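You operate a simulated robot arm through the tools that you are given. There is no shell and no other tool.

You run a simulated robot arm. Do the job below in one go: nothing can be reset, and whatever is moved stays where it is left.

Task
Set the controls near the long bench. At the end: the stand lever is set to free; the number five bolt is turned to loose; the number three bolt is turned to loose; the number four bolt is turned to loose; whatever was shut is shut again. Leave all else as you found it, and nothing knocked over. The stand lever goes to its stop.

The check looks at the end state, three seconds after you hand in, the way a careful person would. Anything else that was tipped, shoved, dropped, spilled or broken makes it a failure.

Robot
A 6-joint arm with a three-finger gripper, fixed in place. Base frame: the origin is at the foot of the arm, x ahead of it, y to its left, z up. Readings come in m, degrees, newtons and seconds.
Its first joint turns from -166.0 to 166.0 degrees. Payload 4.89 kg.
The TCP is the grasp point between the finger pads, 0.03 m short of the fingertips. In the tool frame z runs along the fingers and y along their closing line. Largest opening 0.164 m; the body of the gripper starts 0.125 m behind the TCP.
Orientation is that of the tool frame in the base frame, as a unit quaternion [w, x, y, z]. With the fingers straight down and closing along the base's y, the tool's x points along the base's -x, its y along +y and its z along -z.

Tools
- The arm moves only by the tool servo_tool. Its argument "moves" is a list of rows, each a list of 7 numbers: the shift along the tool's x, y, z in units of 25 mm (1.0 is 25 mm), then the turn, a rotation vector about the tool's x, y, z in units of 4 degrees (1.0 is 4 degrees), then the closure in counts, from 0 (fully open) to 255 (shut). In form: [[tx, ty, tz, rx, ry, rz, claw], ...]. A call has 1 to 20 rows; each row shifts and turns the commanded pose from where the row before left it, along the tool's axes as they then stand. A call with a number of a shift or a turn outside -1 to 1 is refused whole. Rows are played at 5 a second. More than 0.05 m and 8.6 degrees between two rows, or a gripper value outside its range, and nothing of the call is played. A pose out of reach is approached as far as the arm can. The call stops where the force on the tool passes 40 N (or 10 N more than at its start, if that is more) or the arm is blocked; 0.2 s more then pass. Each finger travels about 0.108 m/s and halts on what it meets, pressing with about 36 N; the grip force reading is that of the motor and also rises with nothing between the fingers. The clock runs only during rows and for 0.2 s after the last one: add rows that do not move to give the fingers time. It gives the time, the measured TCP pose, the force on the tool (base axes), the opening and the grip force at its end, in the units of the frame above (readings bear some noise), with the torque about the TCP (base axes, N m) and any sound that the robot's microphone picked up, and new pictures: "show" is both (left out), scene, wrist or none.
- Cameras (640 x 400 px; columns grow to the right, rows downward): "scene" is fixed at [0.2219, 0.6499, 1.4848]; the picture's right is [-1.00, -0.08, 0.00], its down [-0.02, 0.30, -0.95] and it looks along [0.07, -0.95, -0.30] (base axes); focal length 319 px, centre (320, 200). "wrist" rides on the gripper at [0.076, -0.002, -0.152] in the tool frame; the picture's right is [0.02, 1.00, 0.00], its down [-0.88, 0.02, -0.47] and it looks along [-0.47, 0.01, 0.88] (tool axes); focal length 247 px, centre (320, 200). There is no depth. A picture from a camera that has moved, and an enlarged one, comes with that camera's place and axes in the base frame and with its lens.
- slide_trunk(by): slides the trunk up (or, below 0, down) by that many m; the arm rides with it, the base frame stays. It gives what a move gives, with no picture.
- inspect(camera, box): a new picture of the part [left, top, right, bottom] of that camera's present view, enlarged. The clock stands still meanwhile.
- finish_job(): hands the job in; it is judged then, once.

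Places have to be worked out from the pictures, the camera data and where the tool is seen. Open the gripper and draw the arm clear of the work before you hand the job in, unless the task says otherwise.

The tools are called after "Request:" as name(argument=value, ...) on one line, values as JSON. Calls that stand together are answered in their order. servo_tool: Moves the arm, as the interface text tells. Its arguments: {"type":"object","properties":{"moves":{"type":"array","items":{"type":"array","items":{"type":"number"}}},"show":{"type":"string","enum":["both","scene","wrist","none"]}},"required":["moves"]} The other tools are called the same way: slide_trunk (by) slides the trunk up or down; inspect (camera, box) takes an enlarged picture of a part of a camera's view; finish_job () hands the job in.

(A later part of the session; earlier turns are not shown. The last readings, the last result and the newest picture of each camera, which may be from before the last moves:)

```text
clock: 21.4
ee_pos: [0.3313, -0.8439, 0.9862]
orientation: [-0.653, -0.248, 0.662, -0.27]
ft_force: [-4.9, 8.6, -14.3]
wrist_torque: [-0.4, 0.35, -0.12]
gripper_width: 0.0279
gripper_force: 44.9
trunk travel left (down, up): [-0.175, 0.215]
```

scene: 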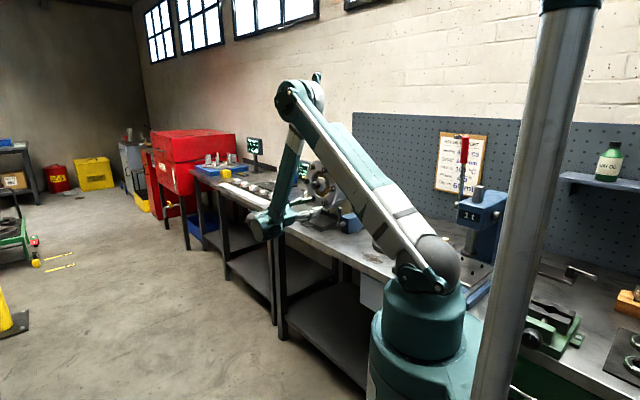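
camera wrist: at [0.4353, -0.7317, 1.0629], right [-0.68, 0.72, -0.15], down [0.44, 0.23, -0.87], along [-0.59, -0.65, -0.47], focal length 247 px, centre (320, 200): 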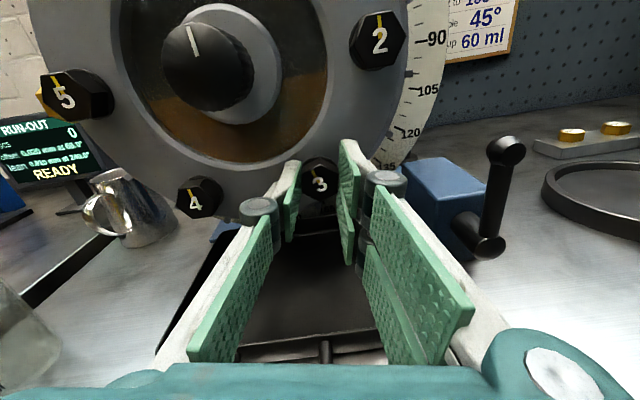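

The load dropped and is still small after another 8°. I'll keep turning counter-clockwise with small corrections.

Request:
servo_tool(moves=[[-0.03, 0.02, 0, 0, 0, -1, 255], [0, 0, 0, 0, 0, -1, 255], [0, 0, 0, 0, 0, -1, 255], [0, 0, 0, 0, 0, 0, 255]], show="none")

Request:
servo_tool(moves=[[0, 0, 0, 0, 0, -1, 255], [0, 0, 0, 0, 0, -1, 255], [0, 0, 0, 0, 0, 0, 255]], show="both")

Request:
inspect(camera="wrist", box=[240, 110, 400, 220])

```text
clock: 22.4
ee_pos: [0.3315, -0.8461, 0.9868]
orientation: [0.678, 0.315, -0.632, 0.201]
ft_force: [3.0, -4.8, 6.5]
wrist_torque: [-0.55, 0.58, 0.52]
gripper_width: 0.0277
gripper_force: 45.1
trunk travel left (down, up): [-0.175, 0.215]
```

```text
clock: 23.2
ee_pos: [0.3313, -0.8451, 0.9861]
orientation: [0.69, 0.359, -0.609, 0.153]
ft_force: [6.8, -8.0, 8.1]
wrist_torque: [-0.49, 0.5, 0.74]
gripper_width: 0.0281
gripper_force: 44.7
trunk travel left (down, up): [-0.175, 0.215]
camera wrist: at [0.461, -0.7591, 1.0595], right [-0.64, 0.69, 0.33], down [0.15, 0.54, -0.83], along [-0.75, -0.49, -0.45], focal length 247 px, centre (320, 200)
```

scene: 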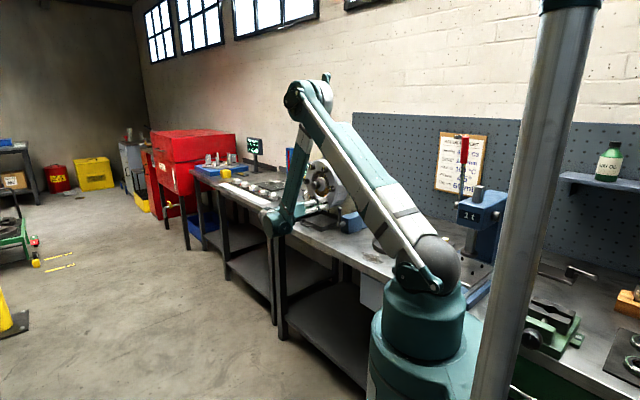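
wrist: 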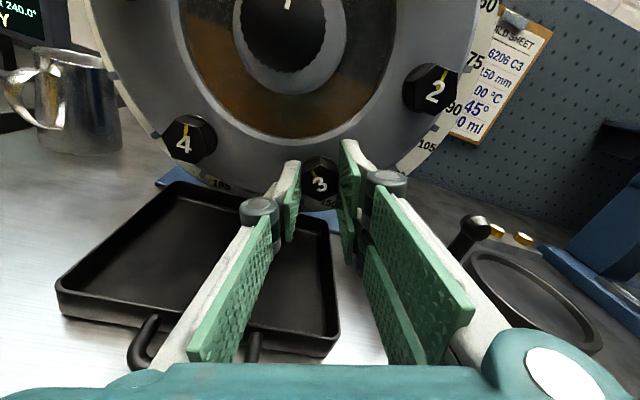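

```text
3.64 times, centred on (320, 165) of wrist
camera zoom: at [0.461, -0.7591, 1.0595], right [-0.64, 0.69, 0.33], down [0.15, 0.54, -0.83], along [-0.75, -0.49, -0.45], focal length 898 px, centre (320, 327)
```

zoom: 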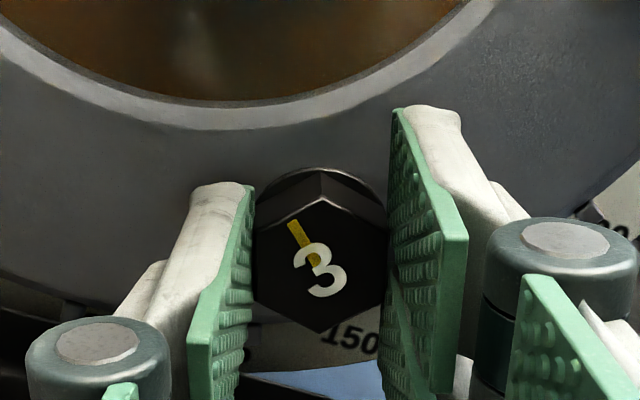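

48° so far, still with negligible torque about the bolt axis. I'll keep turning and watch for a stop.

Request:
servo_tool(moves=[[0, 0, 0, 0, 0, -1, 255], [0, 0, 0, 0, 0, -1, 255], [0, 0, 0, 0, 0, -1, 255], [0, 0, 0, 0, 0, 0, 255]], show="none")

Request:
servo_tool(moves=[[0, 0, 0, 0, 0, -1, 255], [0, 0, 0, 0, 0, -1, 255], [0, 0, 0, 0, 0, -1, 255], [0, 0, 0, 0, 0, 0, 255]], show="wrist")

Request:
inspect(camera="wrist", box=[240, 110, 400, 220])

```text
clock: 24.2
ee_pos: [0.3317, -0.8454, 0.9854]
orientation: [0.703, 0.422, -0.568, 0.079]
ft_force: [12.6, -17.9, 9.7]
wrist_torque: [-0.32, 0.35, 1.04]
gripper_width: 0.0278
gripper_force: 45.3
trunk travel left (down, up): [-0.175, 0.215]
```

```text
clock: 25.2
ee_pos: [0.332, -0.8446, 0.986]
orientation: [0.707, 0.478, -0.521, 0.006]
ft_force: [11.4, -7.7, -10.5]
wrist_torque: [-0.07, 0.01, 0.94]
gripper_width: 0.0277
gripper_force: 45.3
trunk travel left (down, up): [-0.175, 0.215]
camera wrist: at [0.4797, -0.7793, 1.0426], right [-0.5, 0.53, 0.69], down [-0.07, 0.77, -0.64], along [-0.87, -0.36, -0.34], focal length 247 px, centre (320, 200)
```

wrist: 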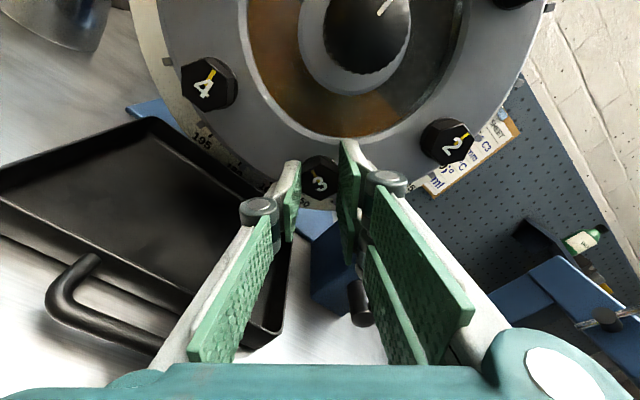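

```text
3.64 times, centred on (320, 165) of wrist
camera zoom: at [0.4797, -0.7793, 1.0426], right [-0.5, 0.53, 0.69], down [-0.07, 0.77, -0.64], along [-0.87, -0.36, -0.34], focal length 898 px, centre (320, 327)
```

zoom: 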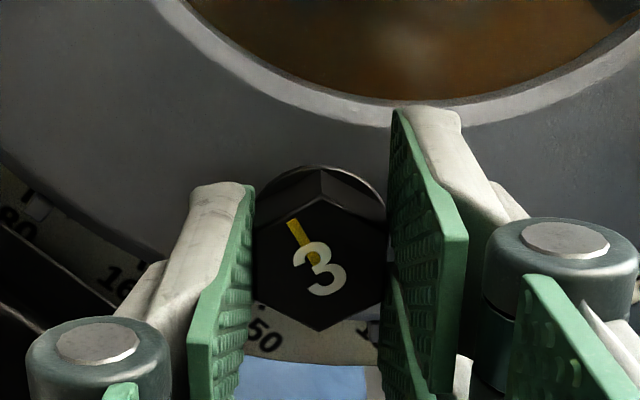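

72° and still free-turning, with the mark well off its neighbours. I'll continue in steps to find whether there is a stop.

Request:
servo_tool(moves=[[0, 0, 0, 0, 0, -1, 255], [0, 0, 0, 0, 0, -1, 255], [0, 0, 0, 0, 0, -1, 255], [0, 0, 0, 0, 0, 0, 255]], show="none")

Request:
servo_tool(moves=[[0, 0, 0, 0, 0, -1, 255], [0, 0, 0, 0, 0, -1, 255], [0, 0, 0, 0, 0, 0, 255]], show="wrist")

Request:
inspect(camera="wrist", box=[240, 110, 400, 220])

```text
clock: 26.2
ee_pos: [0.3315, -0.8444, 0.9859]
orientation: [0.704, 0.53, -0.468, -0.068]
ft_force: [13.7, -4.1, -12.9]
wrist_torque: [0.12, -0.16, 0.62]
gripper_width: 0.0279
gripper_force: 44.7
trunk travel left (down, up): [-0.175, 0.215]
```

```text
clock: 27.0
ee_pos: [0.3327, -0.8456, 0.9867]
orientation: [0.697, 0.562, -0.429, -0.117]
ft_force: [16.2, -11.2, -5.8]
wrist_torque: [0.01, -0.05, 0.9]
gripper_width: 0.0275
gripper_force: 45.4
trunk travel left (down, up): [-0.175, 0.215]
camera wrist: at [0.4906, -0.7909, 1.0209], right [-0.31, 0.33, 0.89], down [-0.19, 0.9, -0.4], along [-0.93, -0.29, -0.21], focal length 247 px, centre (320, 200)
```

wrist: 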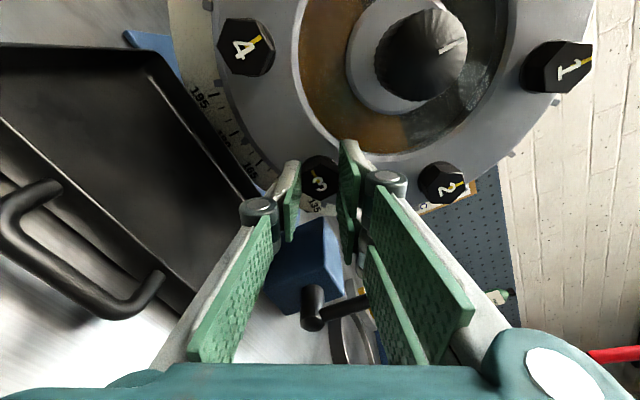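

```text
3.64 times, centred on (320, 165) of wrist
camera zoom: at [0.4906, -0.7909, 1.0209], right [-0.31, 0.33, 0.89], down [-0.19, 0.9, -0.4], along [-0.93, -0.29, -0.21], focal length 898 px, centre (320, 327)
```

zoom: 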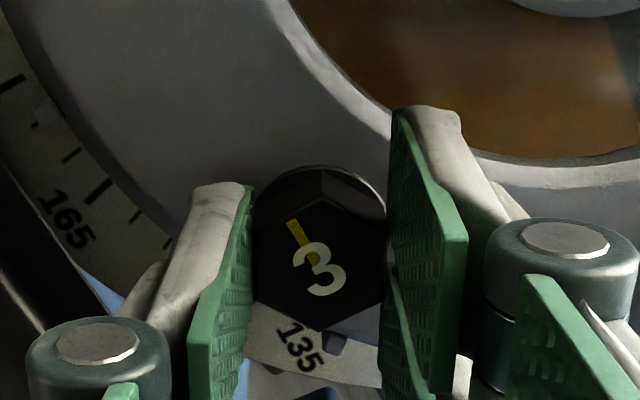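

92° with no resistance yet. I'll continue cautiously for a bit more, since a stop would show up as torque about the bolt axis.

Request:
servo_tool(moves=[[0, 0, 0, 0, 0, -1, 255], [0, 0, 0, 0, 0, -1, 255], [0, 0, 0, 0, 0, 0, 255]], show="none")

Request:
servo_tool(moves=[[0, 0, 0, 0, 0, -1, 255], [0, 0, 0, 0, 0, -1, 255], [0, 0, 0, 0, 0, 0, 255]], show="wrist")

Request:
inspect(camera="wrist", box=[240, 110, 400, 220])

Request:
inspect(camera="scene", box=[260, 150, 360, 250])

```text
clock: 27.8
ee_pos: [0.3325, -0.8458, 0.9859]
orientation: [0.688, 0.59, -0.389, -0.165]
ft_force: [21.8, -12.8, -4.7]
wrist_torque: [-0.02, 0.05, 1.14]
gripper_width: 0.0281
gripper_force: 45.1
trunk travel left (down, up): [-0.175, 0.215]
```

```text
clock: 28.6
ee_pos: [0.3314, -0.8454, 0.985]
orientation: [0.674, 0.616, -0.347, -0.213]
ft_force: [26.7, -15.0, 0.8]
wrist_torque: [-0.03, 0.04, 0.95]
gripper_width: 0.0279
gripper_force: 45.3
trunk travel left (down, up): [-0.175, 0.215]
camera wrist: at [0.4951, -0.7958, 1.0004], right [-0.13, 0.14, 0.98], down [-0.25, 0.96, -0.16], along [-0.96, -0.26, -0.09], focal length 247 px, centre (320, 200)
```

wrist: 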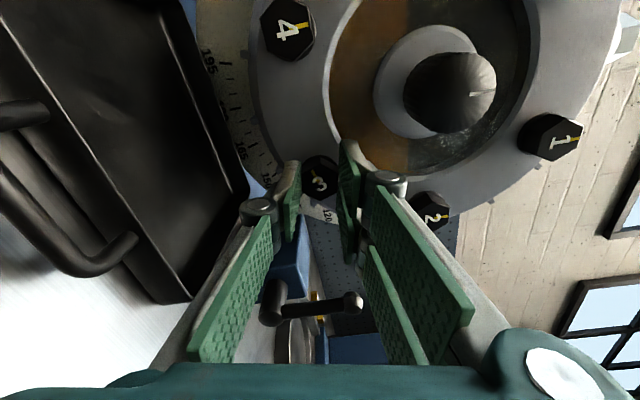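

```text
3.64 times, centred on (320, 165) of wrist
camera zoom: at [0.4951, -0.7958, 1.0004], right [-0.13, 0.14, 0.98], down [-0.25, 0.96, -0.16], along [-0.96, -0.26, -0.09], focal length 898 px, centre (320, 327)
```

zoom: 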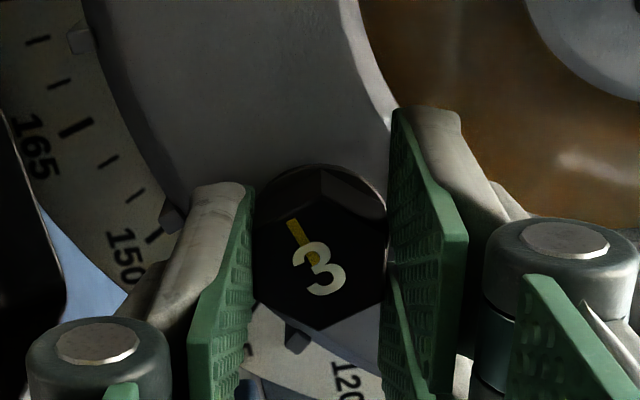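

```text
4.00 times, centred on (310, 200) of scene
camera zoom: at [0.2219, 0.6499, 1.4848], right [-1.0, -0.08, 0.0], down [-0.02, 0.3, -0.95], along [0.07, -0.95, -0.3], focal length 1277 px, centre (360, 200)
```

zoom: 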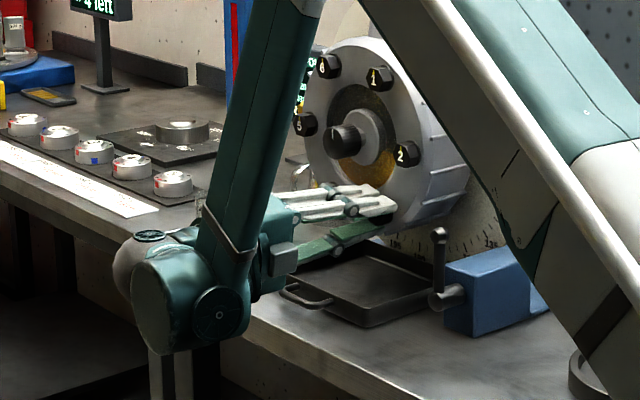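

108° and still no stop; side load is building to the left, so I'll shift along the pads by about 1.5 mm and carry on turning.

Request:
servo_tool(moves=[[0.06, 0, 0, 0, 0, 0, 255], [0, 0, 0, 0, 0, -1, 255], [0, 0, 0, 0, 0, -1, 255], [0, 0, 0, 0, 0, 0, 255]], show="none")

Request:
servo_tool(moves=[[0, 0, 0, 0, 0, -1, 255], [0, 0, 0, 0, 0, -1, 255], [0, 0, 0, 0, 0, 0, 255]], show="wrist")

Request:
inspect(camera="wrist", box=[240, 110, 400, 220])

```text
clock: 29.6
ee_pos: [0.3306, -0.8462, 0.984]
orientation: [0.666, 0.628, -0.324, -0.239]
ft_force: [14.3, 23.0, -28.9]
wrist_torque: [0.68, -0.72, -0.78]
gripper_width: 0.0274
gripper_force: 45.2
out of reach, approached as far as the arm can: row 3
trunk travel left (down, up): [-0.175, 0.215]
```

```text
clock: 30.4
ee_pos: [0.3315, -0.8471, 0.9863]
orientation: [0.668, 0.627, -0.322, -0.239]
ft_force: [4.0, 27.9, -39.6]
wrist_torque: [0.82, -0.9, -0.52]
gripper_width: 0.0283
gripper_force: 45.3
out of reach, approached as far as the arm can: row 1, 2
trunk travel left (down, up): [-0.175, 0.215]
camera wrist: at [0.4956, -0.7974, 0.9931], right [-0.07, 0.09, 0.99], down [-0.25, 0.96, -0.1], along [-0.97, -0.26, -0.04], focal length 247 px, centre (320, 200)
```

wrist: 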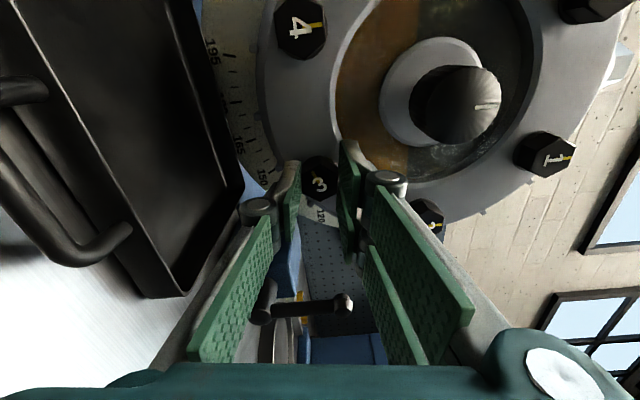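

```text
3.64 times, centred on (320, 165) of wrist
camera zoom: at [0.4956, -0.7974, 0.9931], right [-0.07, 0.09, 0.99], down [-0.25, 0.96, -0.1], along [-0.97, -0.26, -0.04], focal length 898 px, centre (320, 327)
```

zoom: 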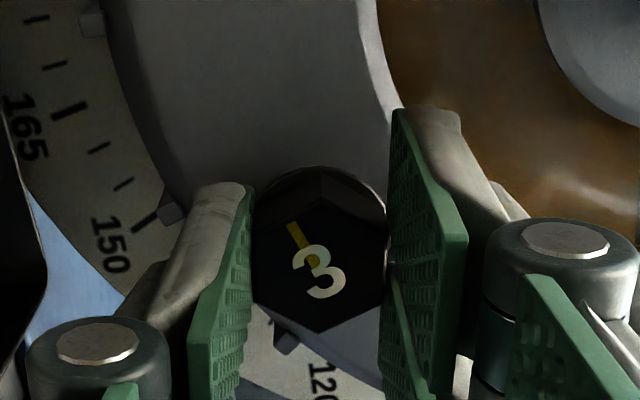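

The arm's own joint limit is reached at about 112° of bolt turn, not a bolt stop. I'll open the claw to release and back straight off to look at the bolt from the front.

Request:
servo_tool(moves=[[0, 0, 0, 0, 0, 0, 200], [0, 0, 0, 0, 0, 0, 150], [0, 0, 0, 0, 0, 0, 150]], show="none")

```text
clock: 31.2
ee_pos: [0.3315, -0.8464, 0.9874]
orientation: [0.669, 0.625, -0.322, -0.24]
ft_force: [-0.8, -0.9, -0.2]
wrist_torque: [0.02, 0.0, 0.0]
gripper_width: 0.0672
gripper_force: 0.1
trunk travel left (down, up): [-0.175, 0.215]
```

Released cleanly. Now I'll back off 6 cm along the tool axis and roll back toward level.

Request:
servo_tool(moves=[[0, 0, -0.8, 0, 0, 0, 150], [0, 0, -0.8, 0, 0, 0, 150], [0, 0, -0.8, 0, 0, 0, 150]], show="none")

Request:
servo_tool(moves=[[0, 0, 0, 0, 0, 1, 150], [0, 0, 0, 0, 0, 1, 150], [0, 0, 0, 0, 0, 1, 150], [0, 0, 0, 0, 0, 1, 150], [0, 0, 0, 0, 0, 1, 150], [0, 0, 0, 0, 0, 1, 150], [0, 0, 0, 0, 0, 1, 150], [0, 0, 0, 0, 0, 1, 150], [0, 0, 0, 0, 0, 1, 150], [0, 0, 0, 0, 0, 1, 150], [0, 0, 0, 0, 0, 1, 150], [0, 0, 0, 0, 0, 1, 150], [0, 0, 0, 0, 0, 1, 150], [0, 0, 0, 0, 0, 1, 150]], show="wrist")

Request:
inspect(camera="wrist", box=[220, 80, 420, 220])

```text
clock: 32.0
ee_pos: [0.376, -0.8063, 0.9867]
orientation: [0.668, 0.626, -0.322, -0.24]
ft_force: [-0.2, 0.4, 0.0]
wrist_torque: [-0.03, 0.02, 0.01]
gripper_width: 0.0677
gripper_force: 0.0
trunk travel left (down, up): [-0.175, 0.215]
```

```text
clock: 35.0
ee_pos: [0.3757, -0.8048, 0.9865]
orientation: [0.703, 0.401, -0.578, 0.104]
ft_force: [-0.4, -0.3, -0.4]
wrist_torque: [0.01, -0.01, -0.03]
gripper_width: 0.0676
gripper_force: 0.0
trunk travel left (down, up): [-0.175, 0.215]
camera wrist: at [0.5131, -0.7258, 1.0532], right [-0.6, 0.65, 0.46], down [0.06, 0.62, -0.78], along [-0.8, -0.44, -0.41], focal length 247 px, centre (320, 200)
```

wrist: 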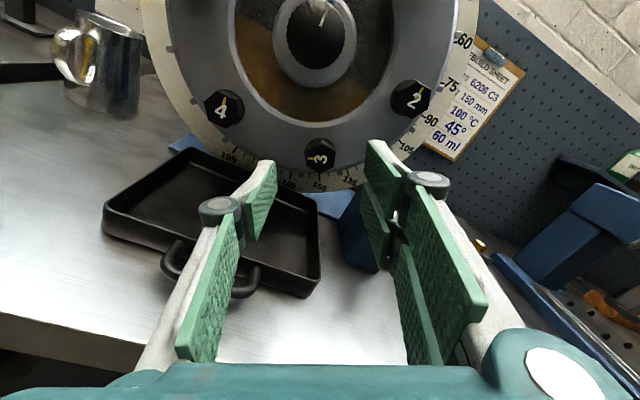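

```text
2.86 times, centred on (320, 150) of wrist
camera zoom: at [0.5131, -0.7258, 1.0532], right [-0.6, 0.65, 0.46], down [0.06, 0.62, -0.78], along [-0.8, -0.44, -0.41], focal length 706 px, centre (320, 343)
```

zoom: 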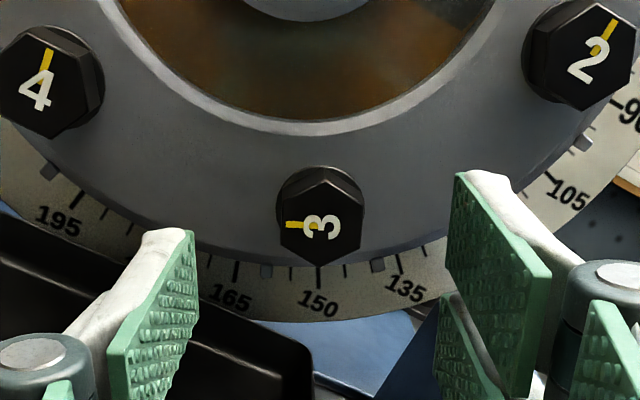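

Bolt 3's mark is now about 114° counter-clockwise from its neighbours' marks, and the head has not moved out. To see whether there is a stop further on, I'll roll the tool back to about +36°, where the flats line up again, then re-approach and regrip.

Request:
servo_tool(moves=[[0, 0, 0, 0, 0, 1, 150], [0, 0, 0, 0, 0, 1, 150], [0, 0, 0, 0, 0, 1, 150], [0, 0, 0, 0, 0, 1, 150], [0, 0, 0, 0, 0, 1, 150], [0, 0, 0, 0, 0, 1, 150], [0, 0, 0, 0, 0, 1, 150], [0, 0, 0, 0, 0, 1, 150], [0, 0, 0, 0, 0, 1, 150], [0, 0, 0, 0, 0, 1, 150], [0, 0, 0, 0, 0, 1, 150], [0, 0, 0, 0, 0, 1, 150], [0, 0, 0, 0, 0, 1, 150], [0, 0, 0, 0, 0, 1, 150], [0, 0, 0, 0, 0, 1, 150]], show="both")

Request:
inspect(camera="wrist", box=[220, 80, 420, 220])

```text
clock: 38.2
ee_pos: [0.3755, -0.8042, 0.986]
orientation: [-0.558, -0.058, 0.701, -0.44]
ft_force: [-0.7, -0.2, 0.4]
wrist_torque: [0.0, 0.0, 0.04]
gripper_width: 0.0673
gripper_force: 0.0
trunk travel left (down, up): [-0.175, 0.215]
camera wrist: at [0.4602, -0.6705, 1.0499], right [-0.58, 0.61, -0.53], down [0.66, -0.03, -0.75], along [-0.47, -0.79, -0.39], focal length 247 px, centre (320, 200)
```

scene: 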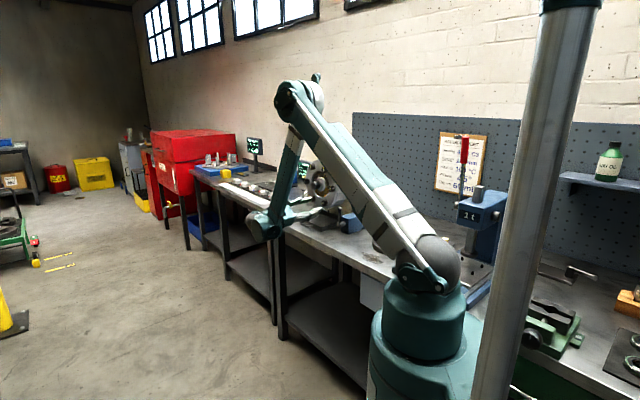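
wrist: 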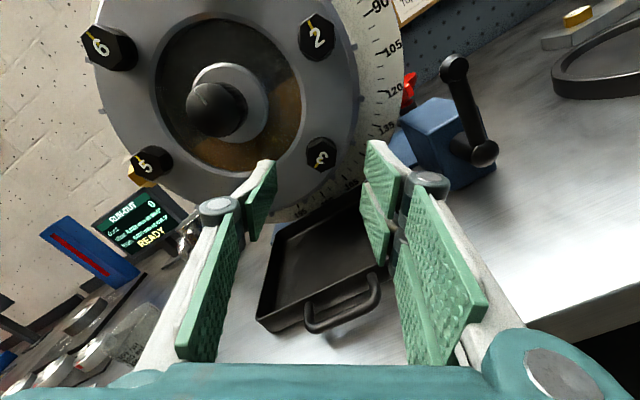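

```text
2.86 times, centred on (320, 150) of wrist
camera zoom: at [0.4602, -0.6705, 1.0499], right [-0.58, 0.61, -0.53], down [0.66, -0.03, -0.75], along [-0.47, -0.79, -0.39], focal length 706 px, centre (320, 343)
```

zoom: 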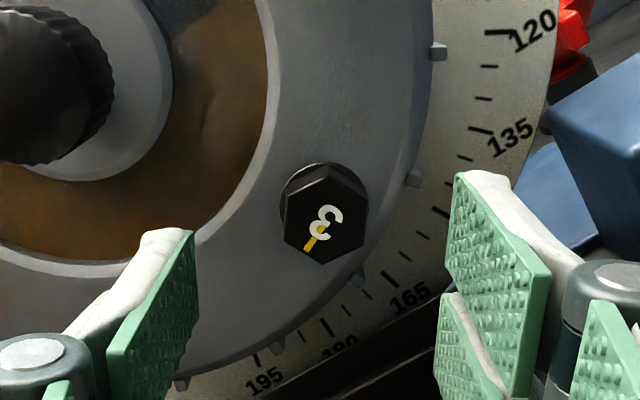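

The flats line up with the pads again to within about 3°. I'll roll that last bit, advance 6 cm, and close on bolt 3.

Request:
servo_tool(moves=[[0, 0.03, 0.8, 0, 0, 0.6, 150], [0, 0, 0.8, 0, 0, 0, 150], [0, 0, 0.78, 0, 0, 0, 150], [0, 0, 0, 0, 0, 0, 150], [0, 0, 0, 0, 0, 0, 200], [0, 0, 0, 0, 0, 0, 255], [0, 0, 0, 0, 0, 0, 255], [0, 0, 0, 0, 0, 0, 255]], show="wrist")

Request:
inspect(camera="wrist", box=[240, 110, 400, 220])

```text
clock: 40.0
ee_pos: [0.331, -0.8452, 0.9872]
orientation: [-0.548, -0.044, 0.703, -0.451]
ft_force: [-2.8, 4.0, -8.6]
wrist_torque: [-0.43, 0.42, -0.49]
gripper_width: 0.0278
gripper_force: 45.1
trunk travel left (down, up): [-0.175, 0.215]
stopped in row 8: the force on the tool passed its limit at 42 N (the readings are from after the stop); the commanded pose is now the measured one
camera wrist: at [0.4138, -0.7089, 1.0485], right [-0.56, 0.6, -0.57], down [0.68, -0.05, -0.73], along [-0.46, -0.8, -0.38], focal length 247 px, centre (320, 200)
```

wrist: 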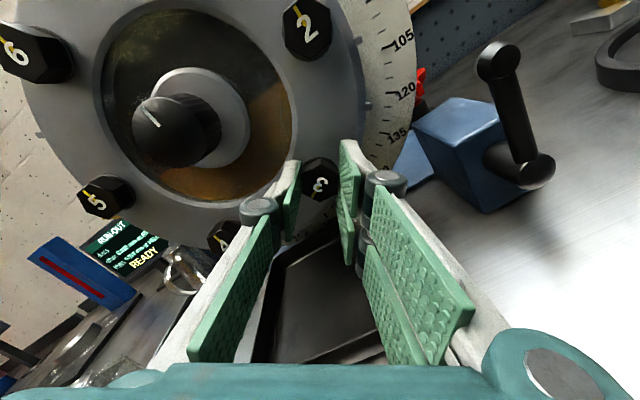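

```text
3.64 times, centred on (320, 165) of wrist
camera zoom: at [0.4138, -0.7089, 1.0485], right [-0.56, 0.6, -0.57], down [0.68, -0.05, -0.73], along [-0.46, -0.8, -0.38], focal length 898 px, centre (320, 327)
```

zoom: 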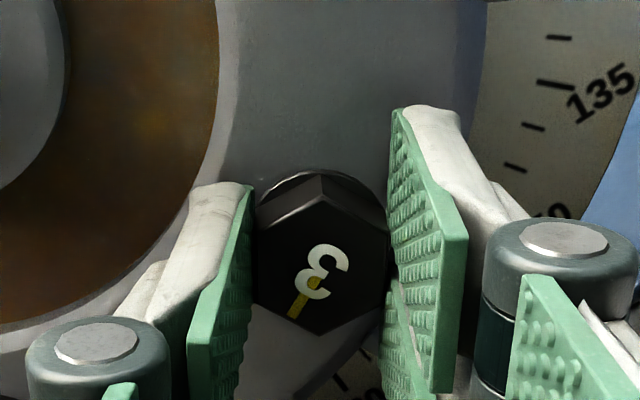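

Regripped, with the residual force small. I'll turn counter-clockwise again in small steps and watch the torque about the axis.

Request:
servo_tool(moves=[[0, 0, 0, 0, 0, -0.5, 255], [0, 0, 0, 0, 0, -0.5, 255], [0, 0, 0, 0, 0, -0.5, 255], [0, 0, 0, 0, 0, -0.5, 255], [0, 0, 0, 0, 0, 0, 255]], show="wrist")

Request:
inspect(camera="wrist", box=[240, 110, 400, 220])

```text
clock: 41.1
ee_pos: [0.331, -0.8454, 0.9855]
orientation: [-0.579, -0.092, 0.698, -0.411]
ft_force: [-2.5, 10.9, -13.8]
wrist_torque: [-0.36, 0.37, -0.51]
gripper_width: 0.0278
gripper_force: 45.0
trunk travel left (down, up): [-0.175, 0.215]
camera wrist: at [0.4201, -0.7157, 1.0541], right [-0.61, 0.65, -0.45], down [0.61, 0.03, -0.79], along [-0.5, -0.76, -0.42], focal length 247 px, centre (320, 200)
```

wrist: 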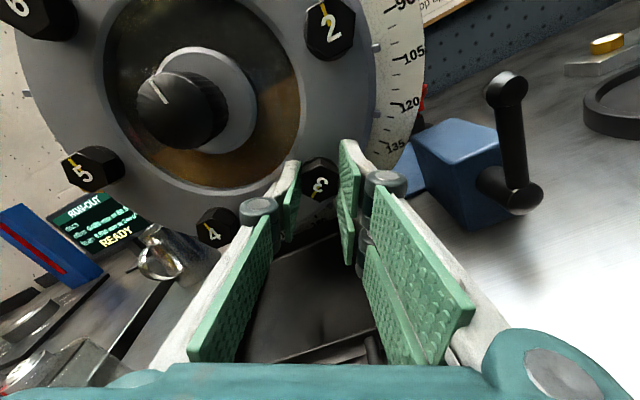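

```text
3.64 times, centred on (320, 165) of wrist
camera zoom: at [0.4201, -0.7157, 1.0541], right [-0.61, 0.65, -0.45], down [0.61, 0.03, -0.79], along [-0.5, -0.76, -0.42], focal length 898 px, centre (320, 327)
```

zoom: 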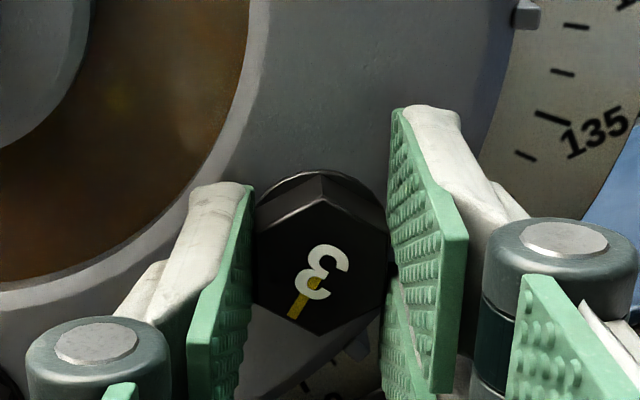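

It follows again (about 121° total). I'll relieve the small side load and keep turning.

Request:
servo_tool(moves=[[0, 0.035, 0, 0, 0, -1, 255], [0, 0, 0, 0, 0, -1, 255], [0, 0, 0, 0, 0, -1, 255], [0, 0, 0, 0, 0, 0, 255]], show="none")

Request:
servo_tool(moves=[[0, 0, 0, 0, 0, -1, 255], [0, 0, 0, 0, 0, -1, 255], [0, 0, 0, 0, 0, -1, 255], [0, 0, 0, 0, 0, 0, 255]], show="none")

Request:
servo_tool(moves=[[0, 0, 0, 0, 0, -1, 255], [0, 0, 0, 0, 0, -1, 255], [0, 0, 0, 0, 0, 0, 255]], show="wrist")

Request:
inspect(camera="wrist", box=[240, 110, 400, 220])

```text
clock: 42.1
ee_pos: [0.3304, -0.846, 0.9866]
orientation: [-0.618, -0.165, 0.685, -0.349]
ft_force: [3.0, -7.5, 0.7]
wrist_torque: [-0.52, 0.51, 0.31]
gripper_width: 0.028
gripper_force: 45.0
trunk travel left (down, up): [-0.175, 0.215]
```

```text
clock: 43.1
ee_pos: [0.3315, -0.8451, 0.9866]
orientation: [-0.651, -0.236, 0.663, -0.283]
ft_force: [9.5, -23.8, 17.7]
wrist_torque: [-0.56, 0.55, 0.89]
gripper_width: 0.0279
gripper_force: 45.1
trunk travel left (down, up): [-0.175, 0.215]
```

```text
clock: 44.0
ee_pos: [0.3321, -0.8447, 0.9864]
orientation: [0.67, 0.282, -0.645, 0.236]
ft_force: [16.8, -28.9, 26.1]
wrist_torque: [-0.51, 0.44, 1.05]
gripper_width: 0.0279
gripper_force: 44.6
trunk travel left (down, up): [-0.175, 0.215]
camera wrist: at [0.4486, -0.7457, 1.062], right [-0.68, 0.73, 0.09], down [0.28, 0.38, -0.88], along [-0.68, -0.57, -0.46], focal length 247 px, centre (320, 200)
```

wrist: 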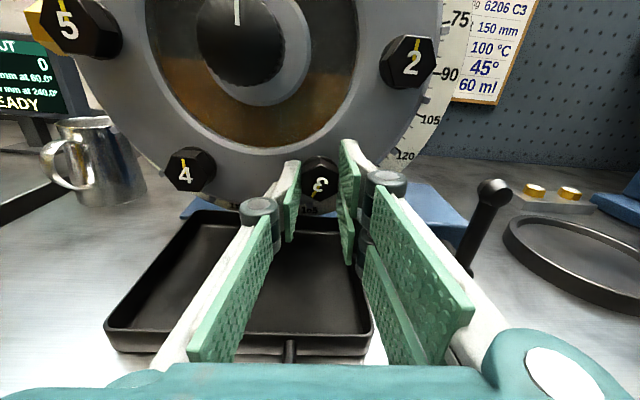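

```text
3.64 times, centred on (320, 165) of wrist
camera zoom: at [0.4486, -0.7457, 1.062], right [-0.68, 0.73, 0.09], down [0.28, 0.38, -0.88], along [-0.68, -0.57, -0.46], focal length 898 px, centre (320, 327)
```

zoom: 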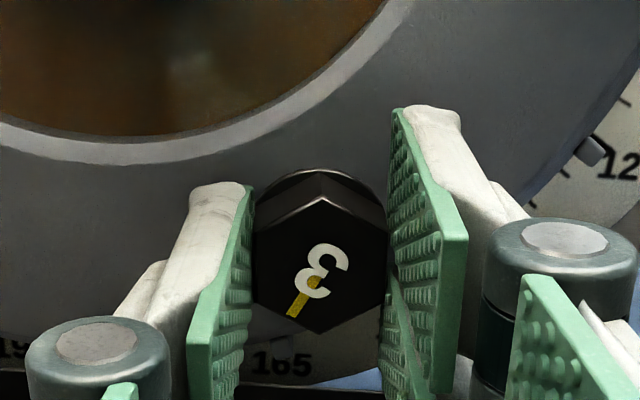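

Now about 153°, still no stop. I'll relieve the ~40 N side load (left and up) and continue.

Request:
servo_tool(moves=[[0.05, -0.065, 0, 0, 0, 0, 255], [0, 0, 0, 0, 0, 0, 255]], show="none")

Request:
servo_tool(moves=[[0, 0, 0, 0, 0, -1, 255], [0, 0, 0, 0, 0, -1, 255], [0, 0, 0, 0, 0, -1, 255], [0, 0, 0, 0, 0, 0, 255]], show="none")

Request:
servo_tool(moves=[[0, 0, 0, 0, 0, -1, 255], [0, 0, 0, 0, 0, -1, 255], [0, 0, 0, 0, 0, -1, 255], [0, 0, 0, 0, 0, 0, 255]], show="wrist")

Request:
inspect(camera="wrist", box=[240, 110, 400, 220])

```text
clock: 44.5
ee_pos: [0.3314, -0.8457, 0.9859]
orientation: [0.669, 0.281, -0.646, 0.236]
ft_force: [2.8, 5.3, -1.4]
wrist_torque: [-0.68, 0.62, 0.28]
gripper_width: 0.0279
gripper_force: 45.3
trunk travel left (down, up): [-0.175, 0.215]
```

```text
clock: 45.5
ee_pos: [0.3309, -0.8455, 0.9858]
orientation: [0.69, 0.347, -0.613, 0.165]
ft_force: [-6.4, 11.2, -23.0]
wrist_torque: [0.44, -0.43, 0.02]
gripper_width: 0.0279
gripper_force: 45.3
trunk travel left (down, up): [-0.175, 0.215]
```

```text
clock: 46.5
ee_pos: [0.3311, -0.8458, 0.9869]
orientation: [0.704, 0.409, -0.573, 0.092]
ft_force: [-0.2, 8.2, -11.6]
wrist_torque: [0.0, 0.04, 0.44]
gripper_width: 0.0281
gripper_force: 45.1
trunk travel left (down, up): [-0.175, 0.215]
camera wrist: at [0.4698, -0.7687, 1.0528], right [-0.59, 0.64, 0.49], down [0.05, 0.63, -0.77], along [-0.81, -0.43, -0.41], focal length 247 px, centre (320, 200)
```

wrist: 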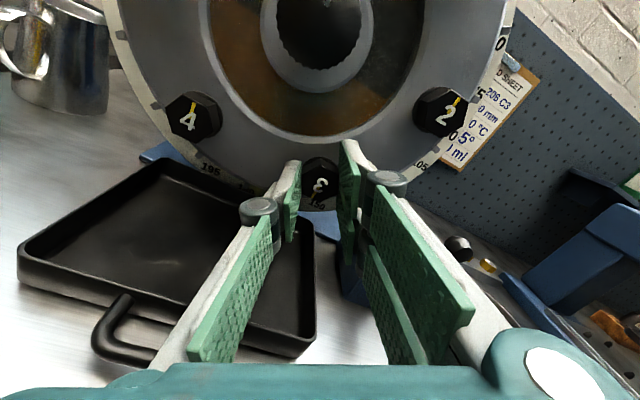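

```text
3.64 times, centred on (320, 165) of wrist
camera zoom: at [0.4698, -0.7687, 1.0528], right [-0.59, 0.64, 0.49], down [0.05, 0.63, -0.77], along [-0.81, -0.43, -0.41], focal length 898 px, centre (320, 327)
```

zoom: 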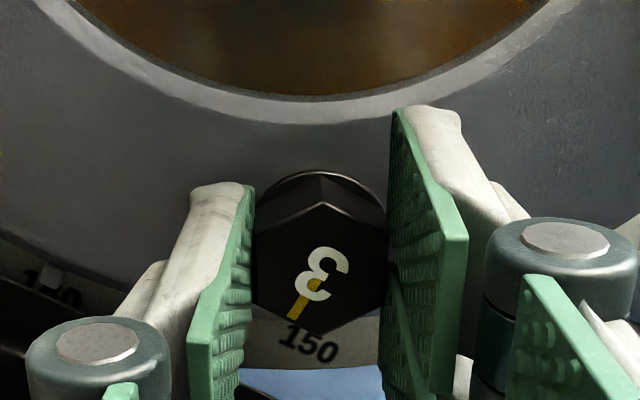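

About 177° now, still no stop. I notice a faint spot in the tray and want to check whether anything is dripping, along with the oil level.

Request:
inspect(camera="wrist", box=[20, 150, 320, 370])

Request:
inspect(camera="wrist", box=[200, 0, 480, 170])

Request:
inspect(camera="scene", box=[290, 150, 370, 240])

```text
1.82 times, centred on (170, 260) of wrist
camera zoom: at [0.4698, -0.7687, 1.0528], right [-0.59, 0.64, 0.49], down [0.05, 0.63, -0.77], along [-0.81, -0.43, -0.41], focal length 449 px, centre (593, 91)
```

zoom: 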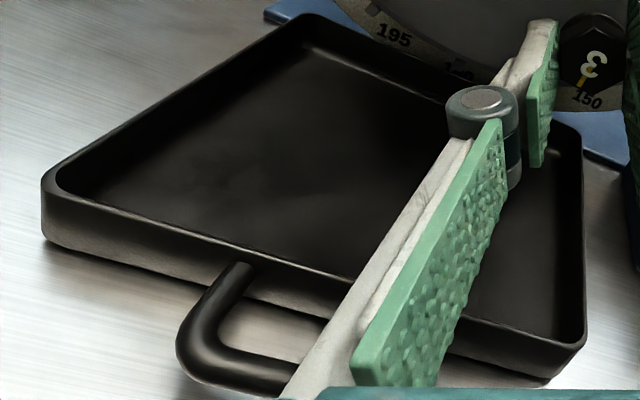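

```text
2.29 times, centred on (340, 85) of wrist
camera zoom: at [0.4698, -0.7687, 1.0528], right [-0.59, 0.64, 0.49], down [0.05, 0.63, -0.77], along [-0.81, -0.43, -0.41], focal length 564 px, centre (274, 463)
```

zoom: 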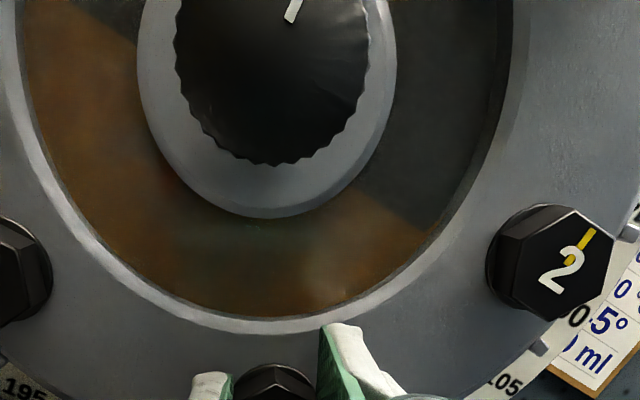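

```text
4.44 times, centred on (330, 195) of scene
camera zoom: at [0.2219, 0.6499, 1.4848], right [-1.0, -0.08, 0.0], down [-0.02, 0.3, -0.95], along [0.07, -0.95, -0.3], focal length 1419 px, centre (276, 222)
```

zoom: 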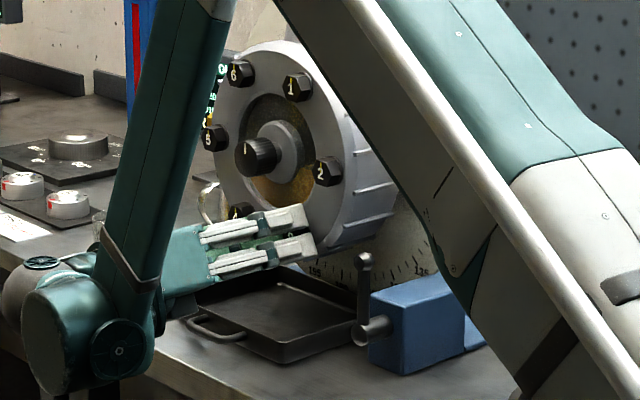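

No drips, and the oil level is unchanged. I'll continue counter-clockwise looking for the stop.

Request:
servo_tool(moves=[[-0.01, -0.03, 0, 0, 0, -1, 255], [0, 0, 0, 0, 0, -1, 255], [0, 0, 0, 0, 0, -1, 255], [0, 0, 0, 0, 0, 0, 255]], show="none")

Request:
servo_tool(moves=[[0, 0, 0, 0, 0, -1, 255], [0, 0, 0, 0, 0, -1, 255], [0, 0, 0, 0, 0, -1, 255], [0, 0, 0, 0, 0, 0, 255]], show="wrist")

Request:
inspect(camera="wrist", box=[240, 110, 400, 220])

```text
clock: 47.5
ee_pos: [0.3325, -0.8458, 0.9867]
orientation: [0.71, 0.467, -0.527, 0.018]
ft_force: [2.2, 4.8, -2.8]
wrist_torque: [-0.02, 0.03, 0.33]
gripper_width: 0.0279
gripper_force: 45.2
trunk travel left (down, up): [-0.175, 0.215]
```

```text
clock: 48.5
ee_pos: [0.3321, -0.8464, 0.987]
orientation: [0.708, 0.519, -0.476, -0.056]
ft_force: [2.6, 12.4, -5.9]
wrist_torque: [-0.4, -0.95, -0.18]
gripper_width: 0.0282
gripper_force: 45.2
trunk travel left (down, up): [-0.175, 0.215]
camera wrist: at [0.4864, -0.7872, 1.0317], right [-0.4, 0.44, 0.8], down [-0.14, 0.84, -0.53], along [-0.91, -0.32, -0.28], focal length 247 px, centre (320, 200)
```

wrist: 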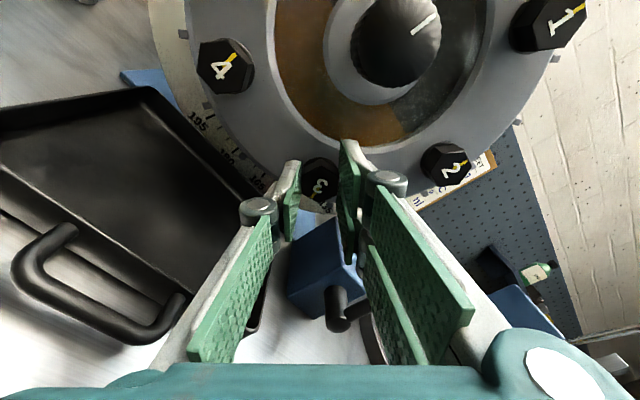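

```text
3.64 times, centred on (320, 165) of wrist
camera zoom: at [0.4864, -0.7872, 1.0317], right [-0.4, 0.44, 0.8], down [-0.14, 0.84, -0.53], along [-0.91, -0.32, -0.28], focal length 898 px, centre (320, 327)
```

zoom: 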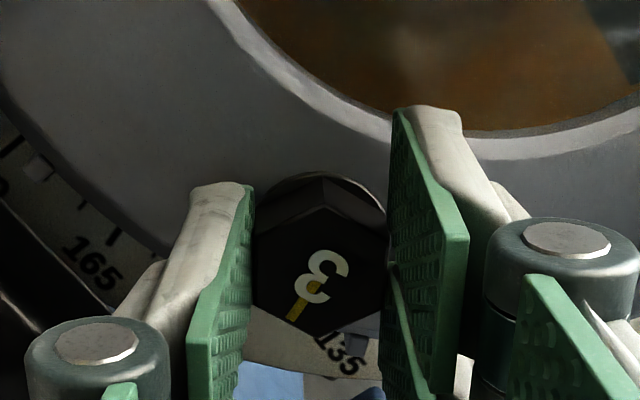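

A torque of about -0.94 N·m has now appeared about the bolt axis, opposing the turn, which looks like the bolt's end stop at about 200°. I'll nudge 2° more to confirm.

Request:
servo_tool(moves=[[0, 0, 0, 0, 0, -0.5, 255], [0, 0, 0, 0, 0, 0, 255]], show="wrist")

Request:
inspect(camera="wrist", box=[240, 110, 400, 220])

```text
clock: 49.1
ee_pos: [0.3316, -0.8467, 0.9878]
orientation: [0.707, 0.527, -0.467, -0.07]
ft_force: [6.4, 3.6, -3.7]
wrist_torque: [-0.55, -0.89, 0.26]
gripper_width: 0.0282
gripper_force: 45.0
trunk travel left (down, up): [-0.175, 0.215]
camera wrist: at [0.4877, -0.7884, 1.0297], right [-0.38, 0.42, 0.82], down [-0.15, 0.85, -0.5], along [-0.91, -0.32, -0.26], focal length 247 px, centre (320, 200)
```

wrist: 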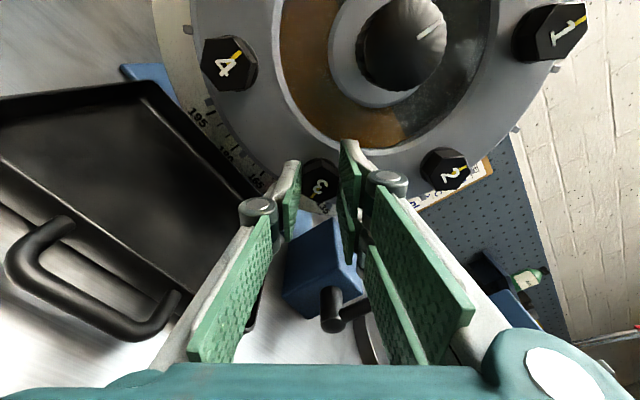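

```text
3.64 times, centred on (320, 165) of wrist
camera zoom: at [0.4877, -0.7884, 1.0297], right [-0.38, 0.42, 0.82], down [-0.15, 0.85, -0.5], along [-0.91, -0.32, -0.26], focal length 898 px, centre (320, 327)
```

zoom: 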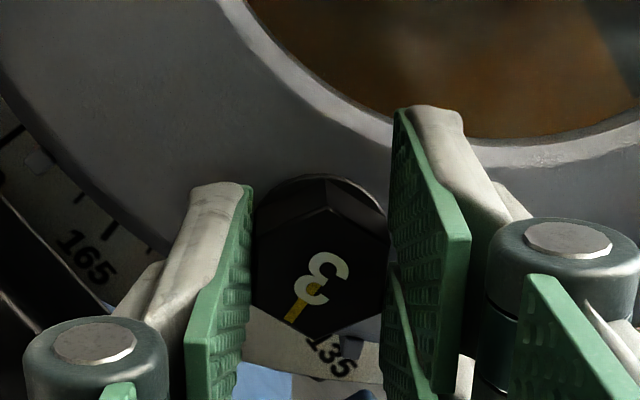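

Confirmed: the pads now slip slightly around the head while the bolt stays put, so bolt 3 is at its loose stop at about 200°. I'll ease back 3° to relax the grip, open, and back off.

Request:
servo_tool(moves=[[0, 0, 0, 0, 0, 0.5, 255], [0, 0, 0, 0, 0, 0.2, 220], [0, 0, 0, 0, 0, 0, 150], [0, 0, 0, 0, 0, 0, 150], [0, 0, 0, 0, 0, 0, 150]], show="none")

Request:
servo_tool(moves=[[0, 0, -0.8, 0, 0, 0, 150], [0, 0, -0.8, 0, 0, 0, 150], [0, 0, -0.8, 0, 0, 0, 150], [0, 0, -0.8, 0, 0, 0, 150]], show="wrist")

Request:
inspect(camera="wrist", box=[180, 40, 440, 220])

```text
clock: 50.4
ee_pos: [0.332, -0.846, 0.9867]
orientation: [0.708, 0.516, -0.479, -0.052]
ft_force: [0.1, -0.2, -0.7]
wrist_torque: [0.01, 0.0, 0.01]
gripper_width: 0.0673
gripper_force: 0.0
trunk travel left (down, up): [-0.175, 0.215]
```

```text
clock: 51.4
ee_pos: [0.3909, -0.7918, 0.9863]
orientation: [0.708, 0.517, -0.479, -0.052]
ft_force: [-1.1, -1.1, -0.7]
wrist_torque: [-0.01, -0.02, 0.0]
gripper_width: 0.0675
gripper_force: 0.0
trunk travel left (down, up): [-0.175, 0.215]
camera wrist: at [0.5439, -0.732, 1.0324], right [-0.41, 0.45, 0.79], down [-0.13, 0.83, -0.54], along [-0.9, -0.33, -0.28], focal length 247 px, centre (320, 200)
```

wrist: 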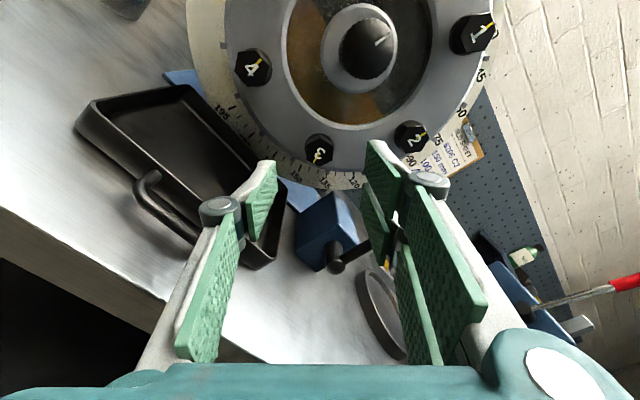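

```text
2.22 times, centred on (310, 130) of wrist
camera zoom: at [0.5439, -0.732, 1.0324], right [-0.41, 0.45, 0.79], down [-0.13, 0.83, -0.54], along [-0.9, -0.33, -0.28], focal length 549 px, centre (342, 356)
```

zoom: 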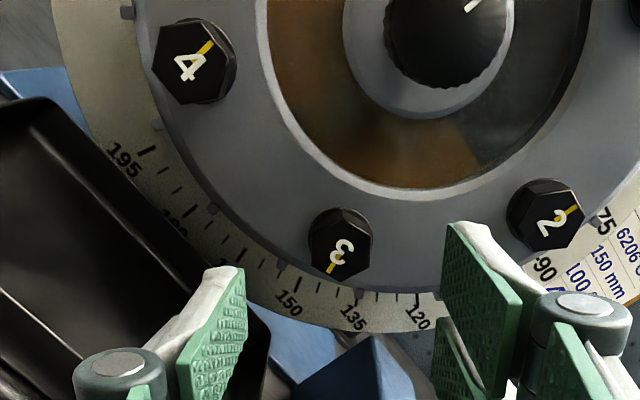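

Bolt 3's mark now points nearly opposite to the others, about 200° round. Next is bolt 4, 0.10 m to the left along the face, so I'll shift the tool there while staying backed off.

Request:
servo_tool(moves=[[0.777, -0.629, 0, 0, 0, 0, 150], [0.777, -0.629, 0, 0, 0, 0, 150], [0.777, -0.629, 0, 0, 0, 0, 150], [0.777, -0.629, 0, 0, 0, 0, 150], [0, 0, 0, 0, 0, 0, 150]], show="none")

Request:
servo_tool(moves=[[0, 0, 0, 0, 0, 1, 150], [0, 0, 0, 0, 0, 1, 150], [0, 0, 0, 0, 0, 1, 150], [0, 0, 0, 0, 0, 1, 150], [0, 0, 0, 0, 0, 1, 150], [0, 0, 0, 0, 0, 1, 150], [0, 0, 0, 0, 0, 1, 150], [0, 0, 0, 0, 0, 1, 150], [0, 0, 0, 0, 0, 1, 150], [0, 0, 0, 0, 0, 1, 150], [0, 0, 0, 0, 0, 1, 150], [0, 0, 0, 0, 0, 1, 150], [0, 0, 0, 0, 0, 1, 150]], show="both")

Request:
inspect(camera="wrist", box=[220, 80, 420, 220])

```text
clock: 52.5
ee_pos: [0.4581, -0.8651, 0.9841]
orientation: [0.708, 0.517, -0.479, -0.052]
ft_force: [-0.5, 0.7, 0.2]
wrist_torque: [-0.03, 0.01, -0.01]
gripper_width: 0.0677
gripper_force: 0.0
trunk travel left (down, up): [-0.175, 0.215]
```

```text
clock: 55.4
ee_pos: [0.4585, -0.8637, 0.9852]
orientation: [0.659, 0.252, -0.657, 0.265]
ft_force: [0.0, 0.4, -0.4]
wrist_torque: [0.02, 0.01, 0.01]
gripper_width: 0.0676
gripper_force: 0.1
trunk travel left (down, up): [-0.175, 0.215]
camera wrist: at [0.5716, -0.76, 1.0614], right [-0.68, 0.73, 0.01], down [0.34, 0.32, -0.88], along [-0.65, -0.6, -0.47], focal length 247 px, centre (320, 200)
```

scene: 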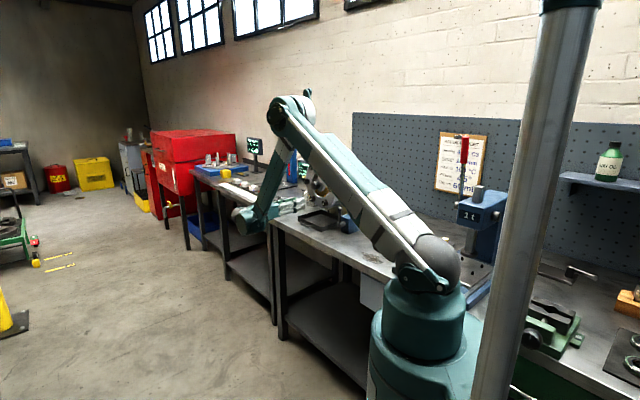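
wrist: 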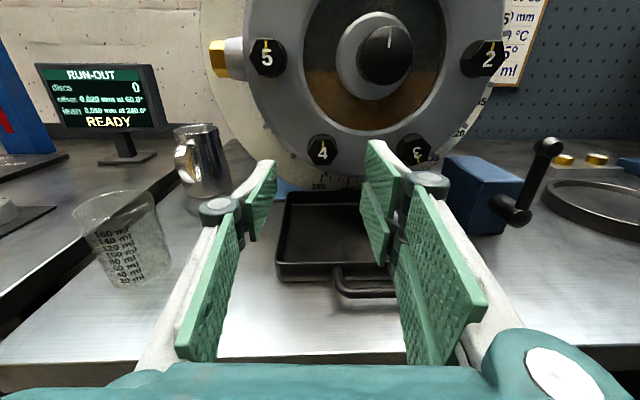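

```text
2.86 times, centred on (320, 150) of wrist
camera zoom: at [0.5716, -0.76, 1.0614], right [-0.68, 0.73, 0.01], down [0.34, 0.32, -0.88], along [-0.65, -0.6, -0.47], focal length 706 px, centre (320, 343)
```

zoom: 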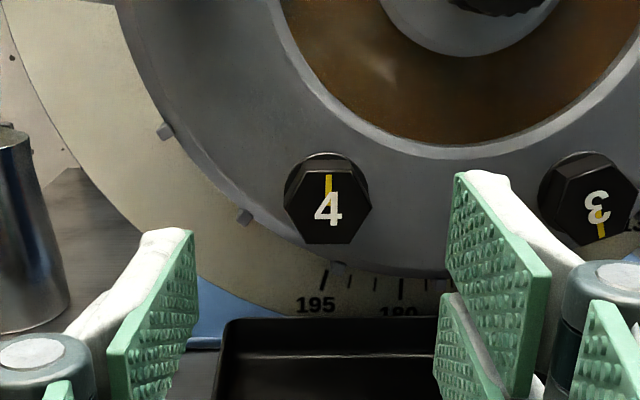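

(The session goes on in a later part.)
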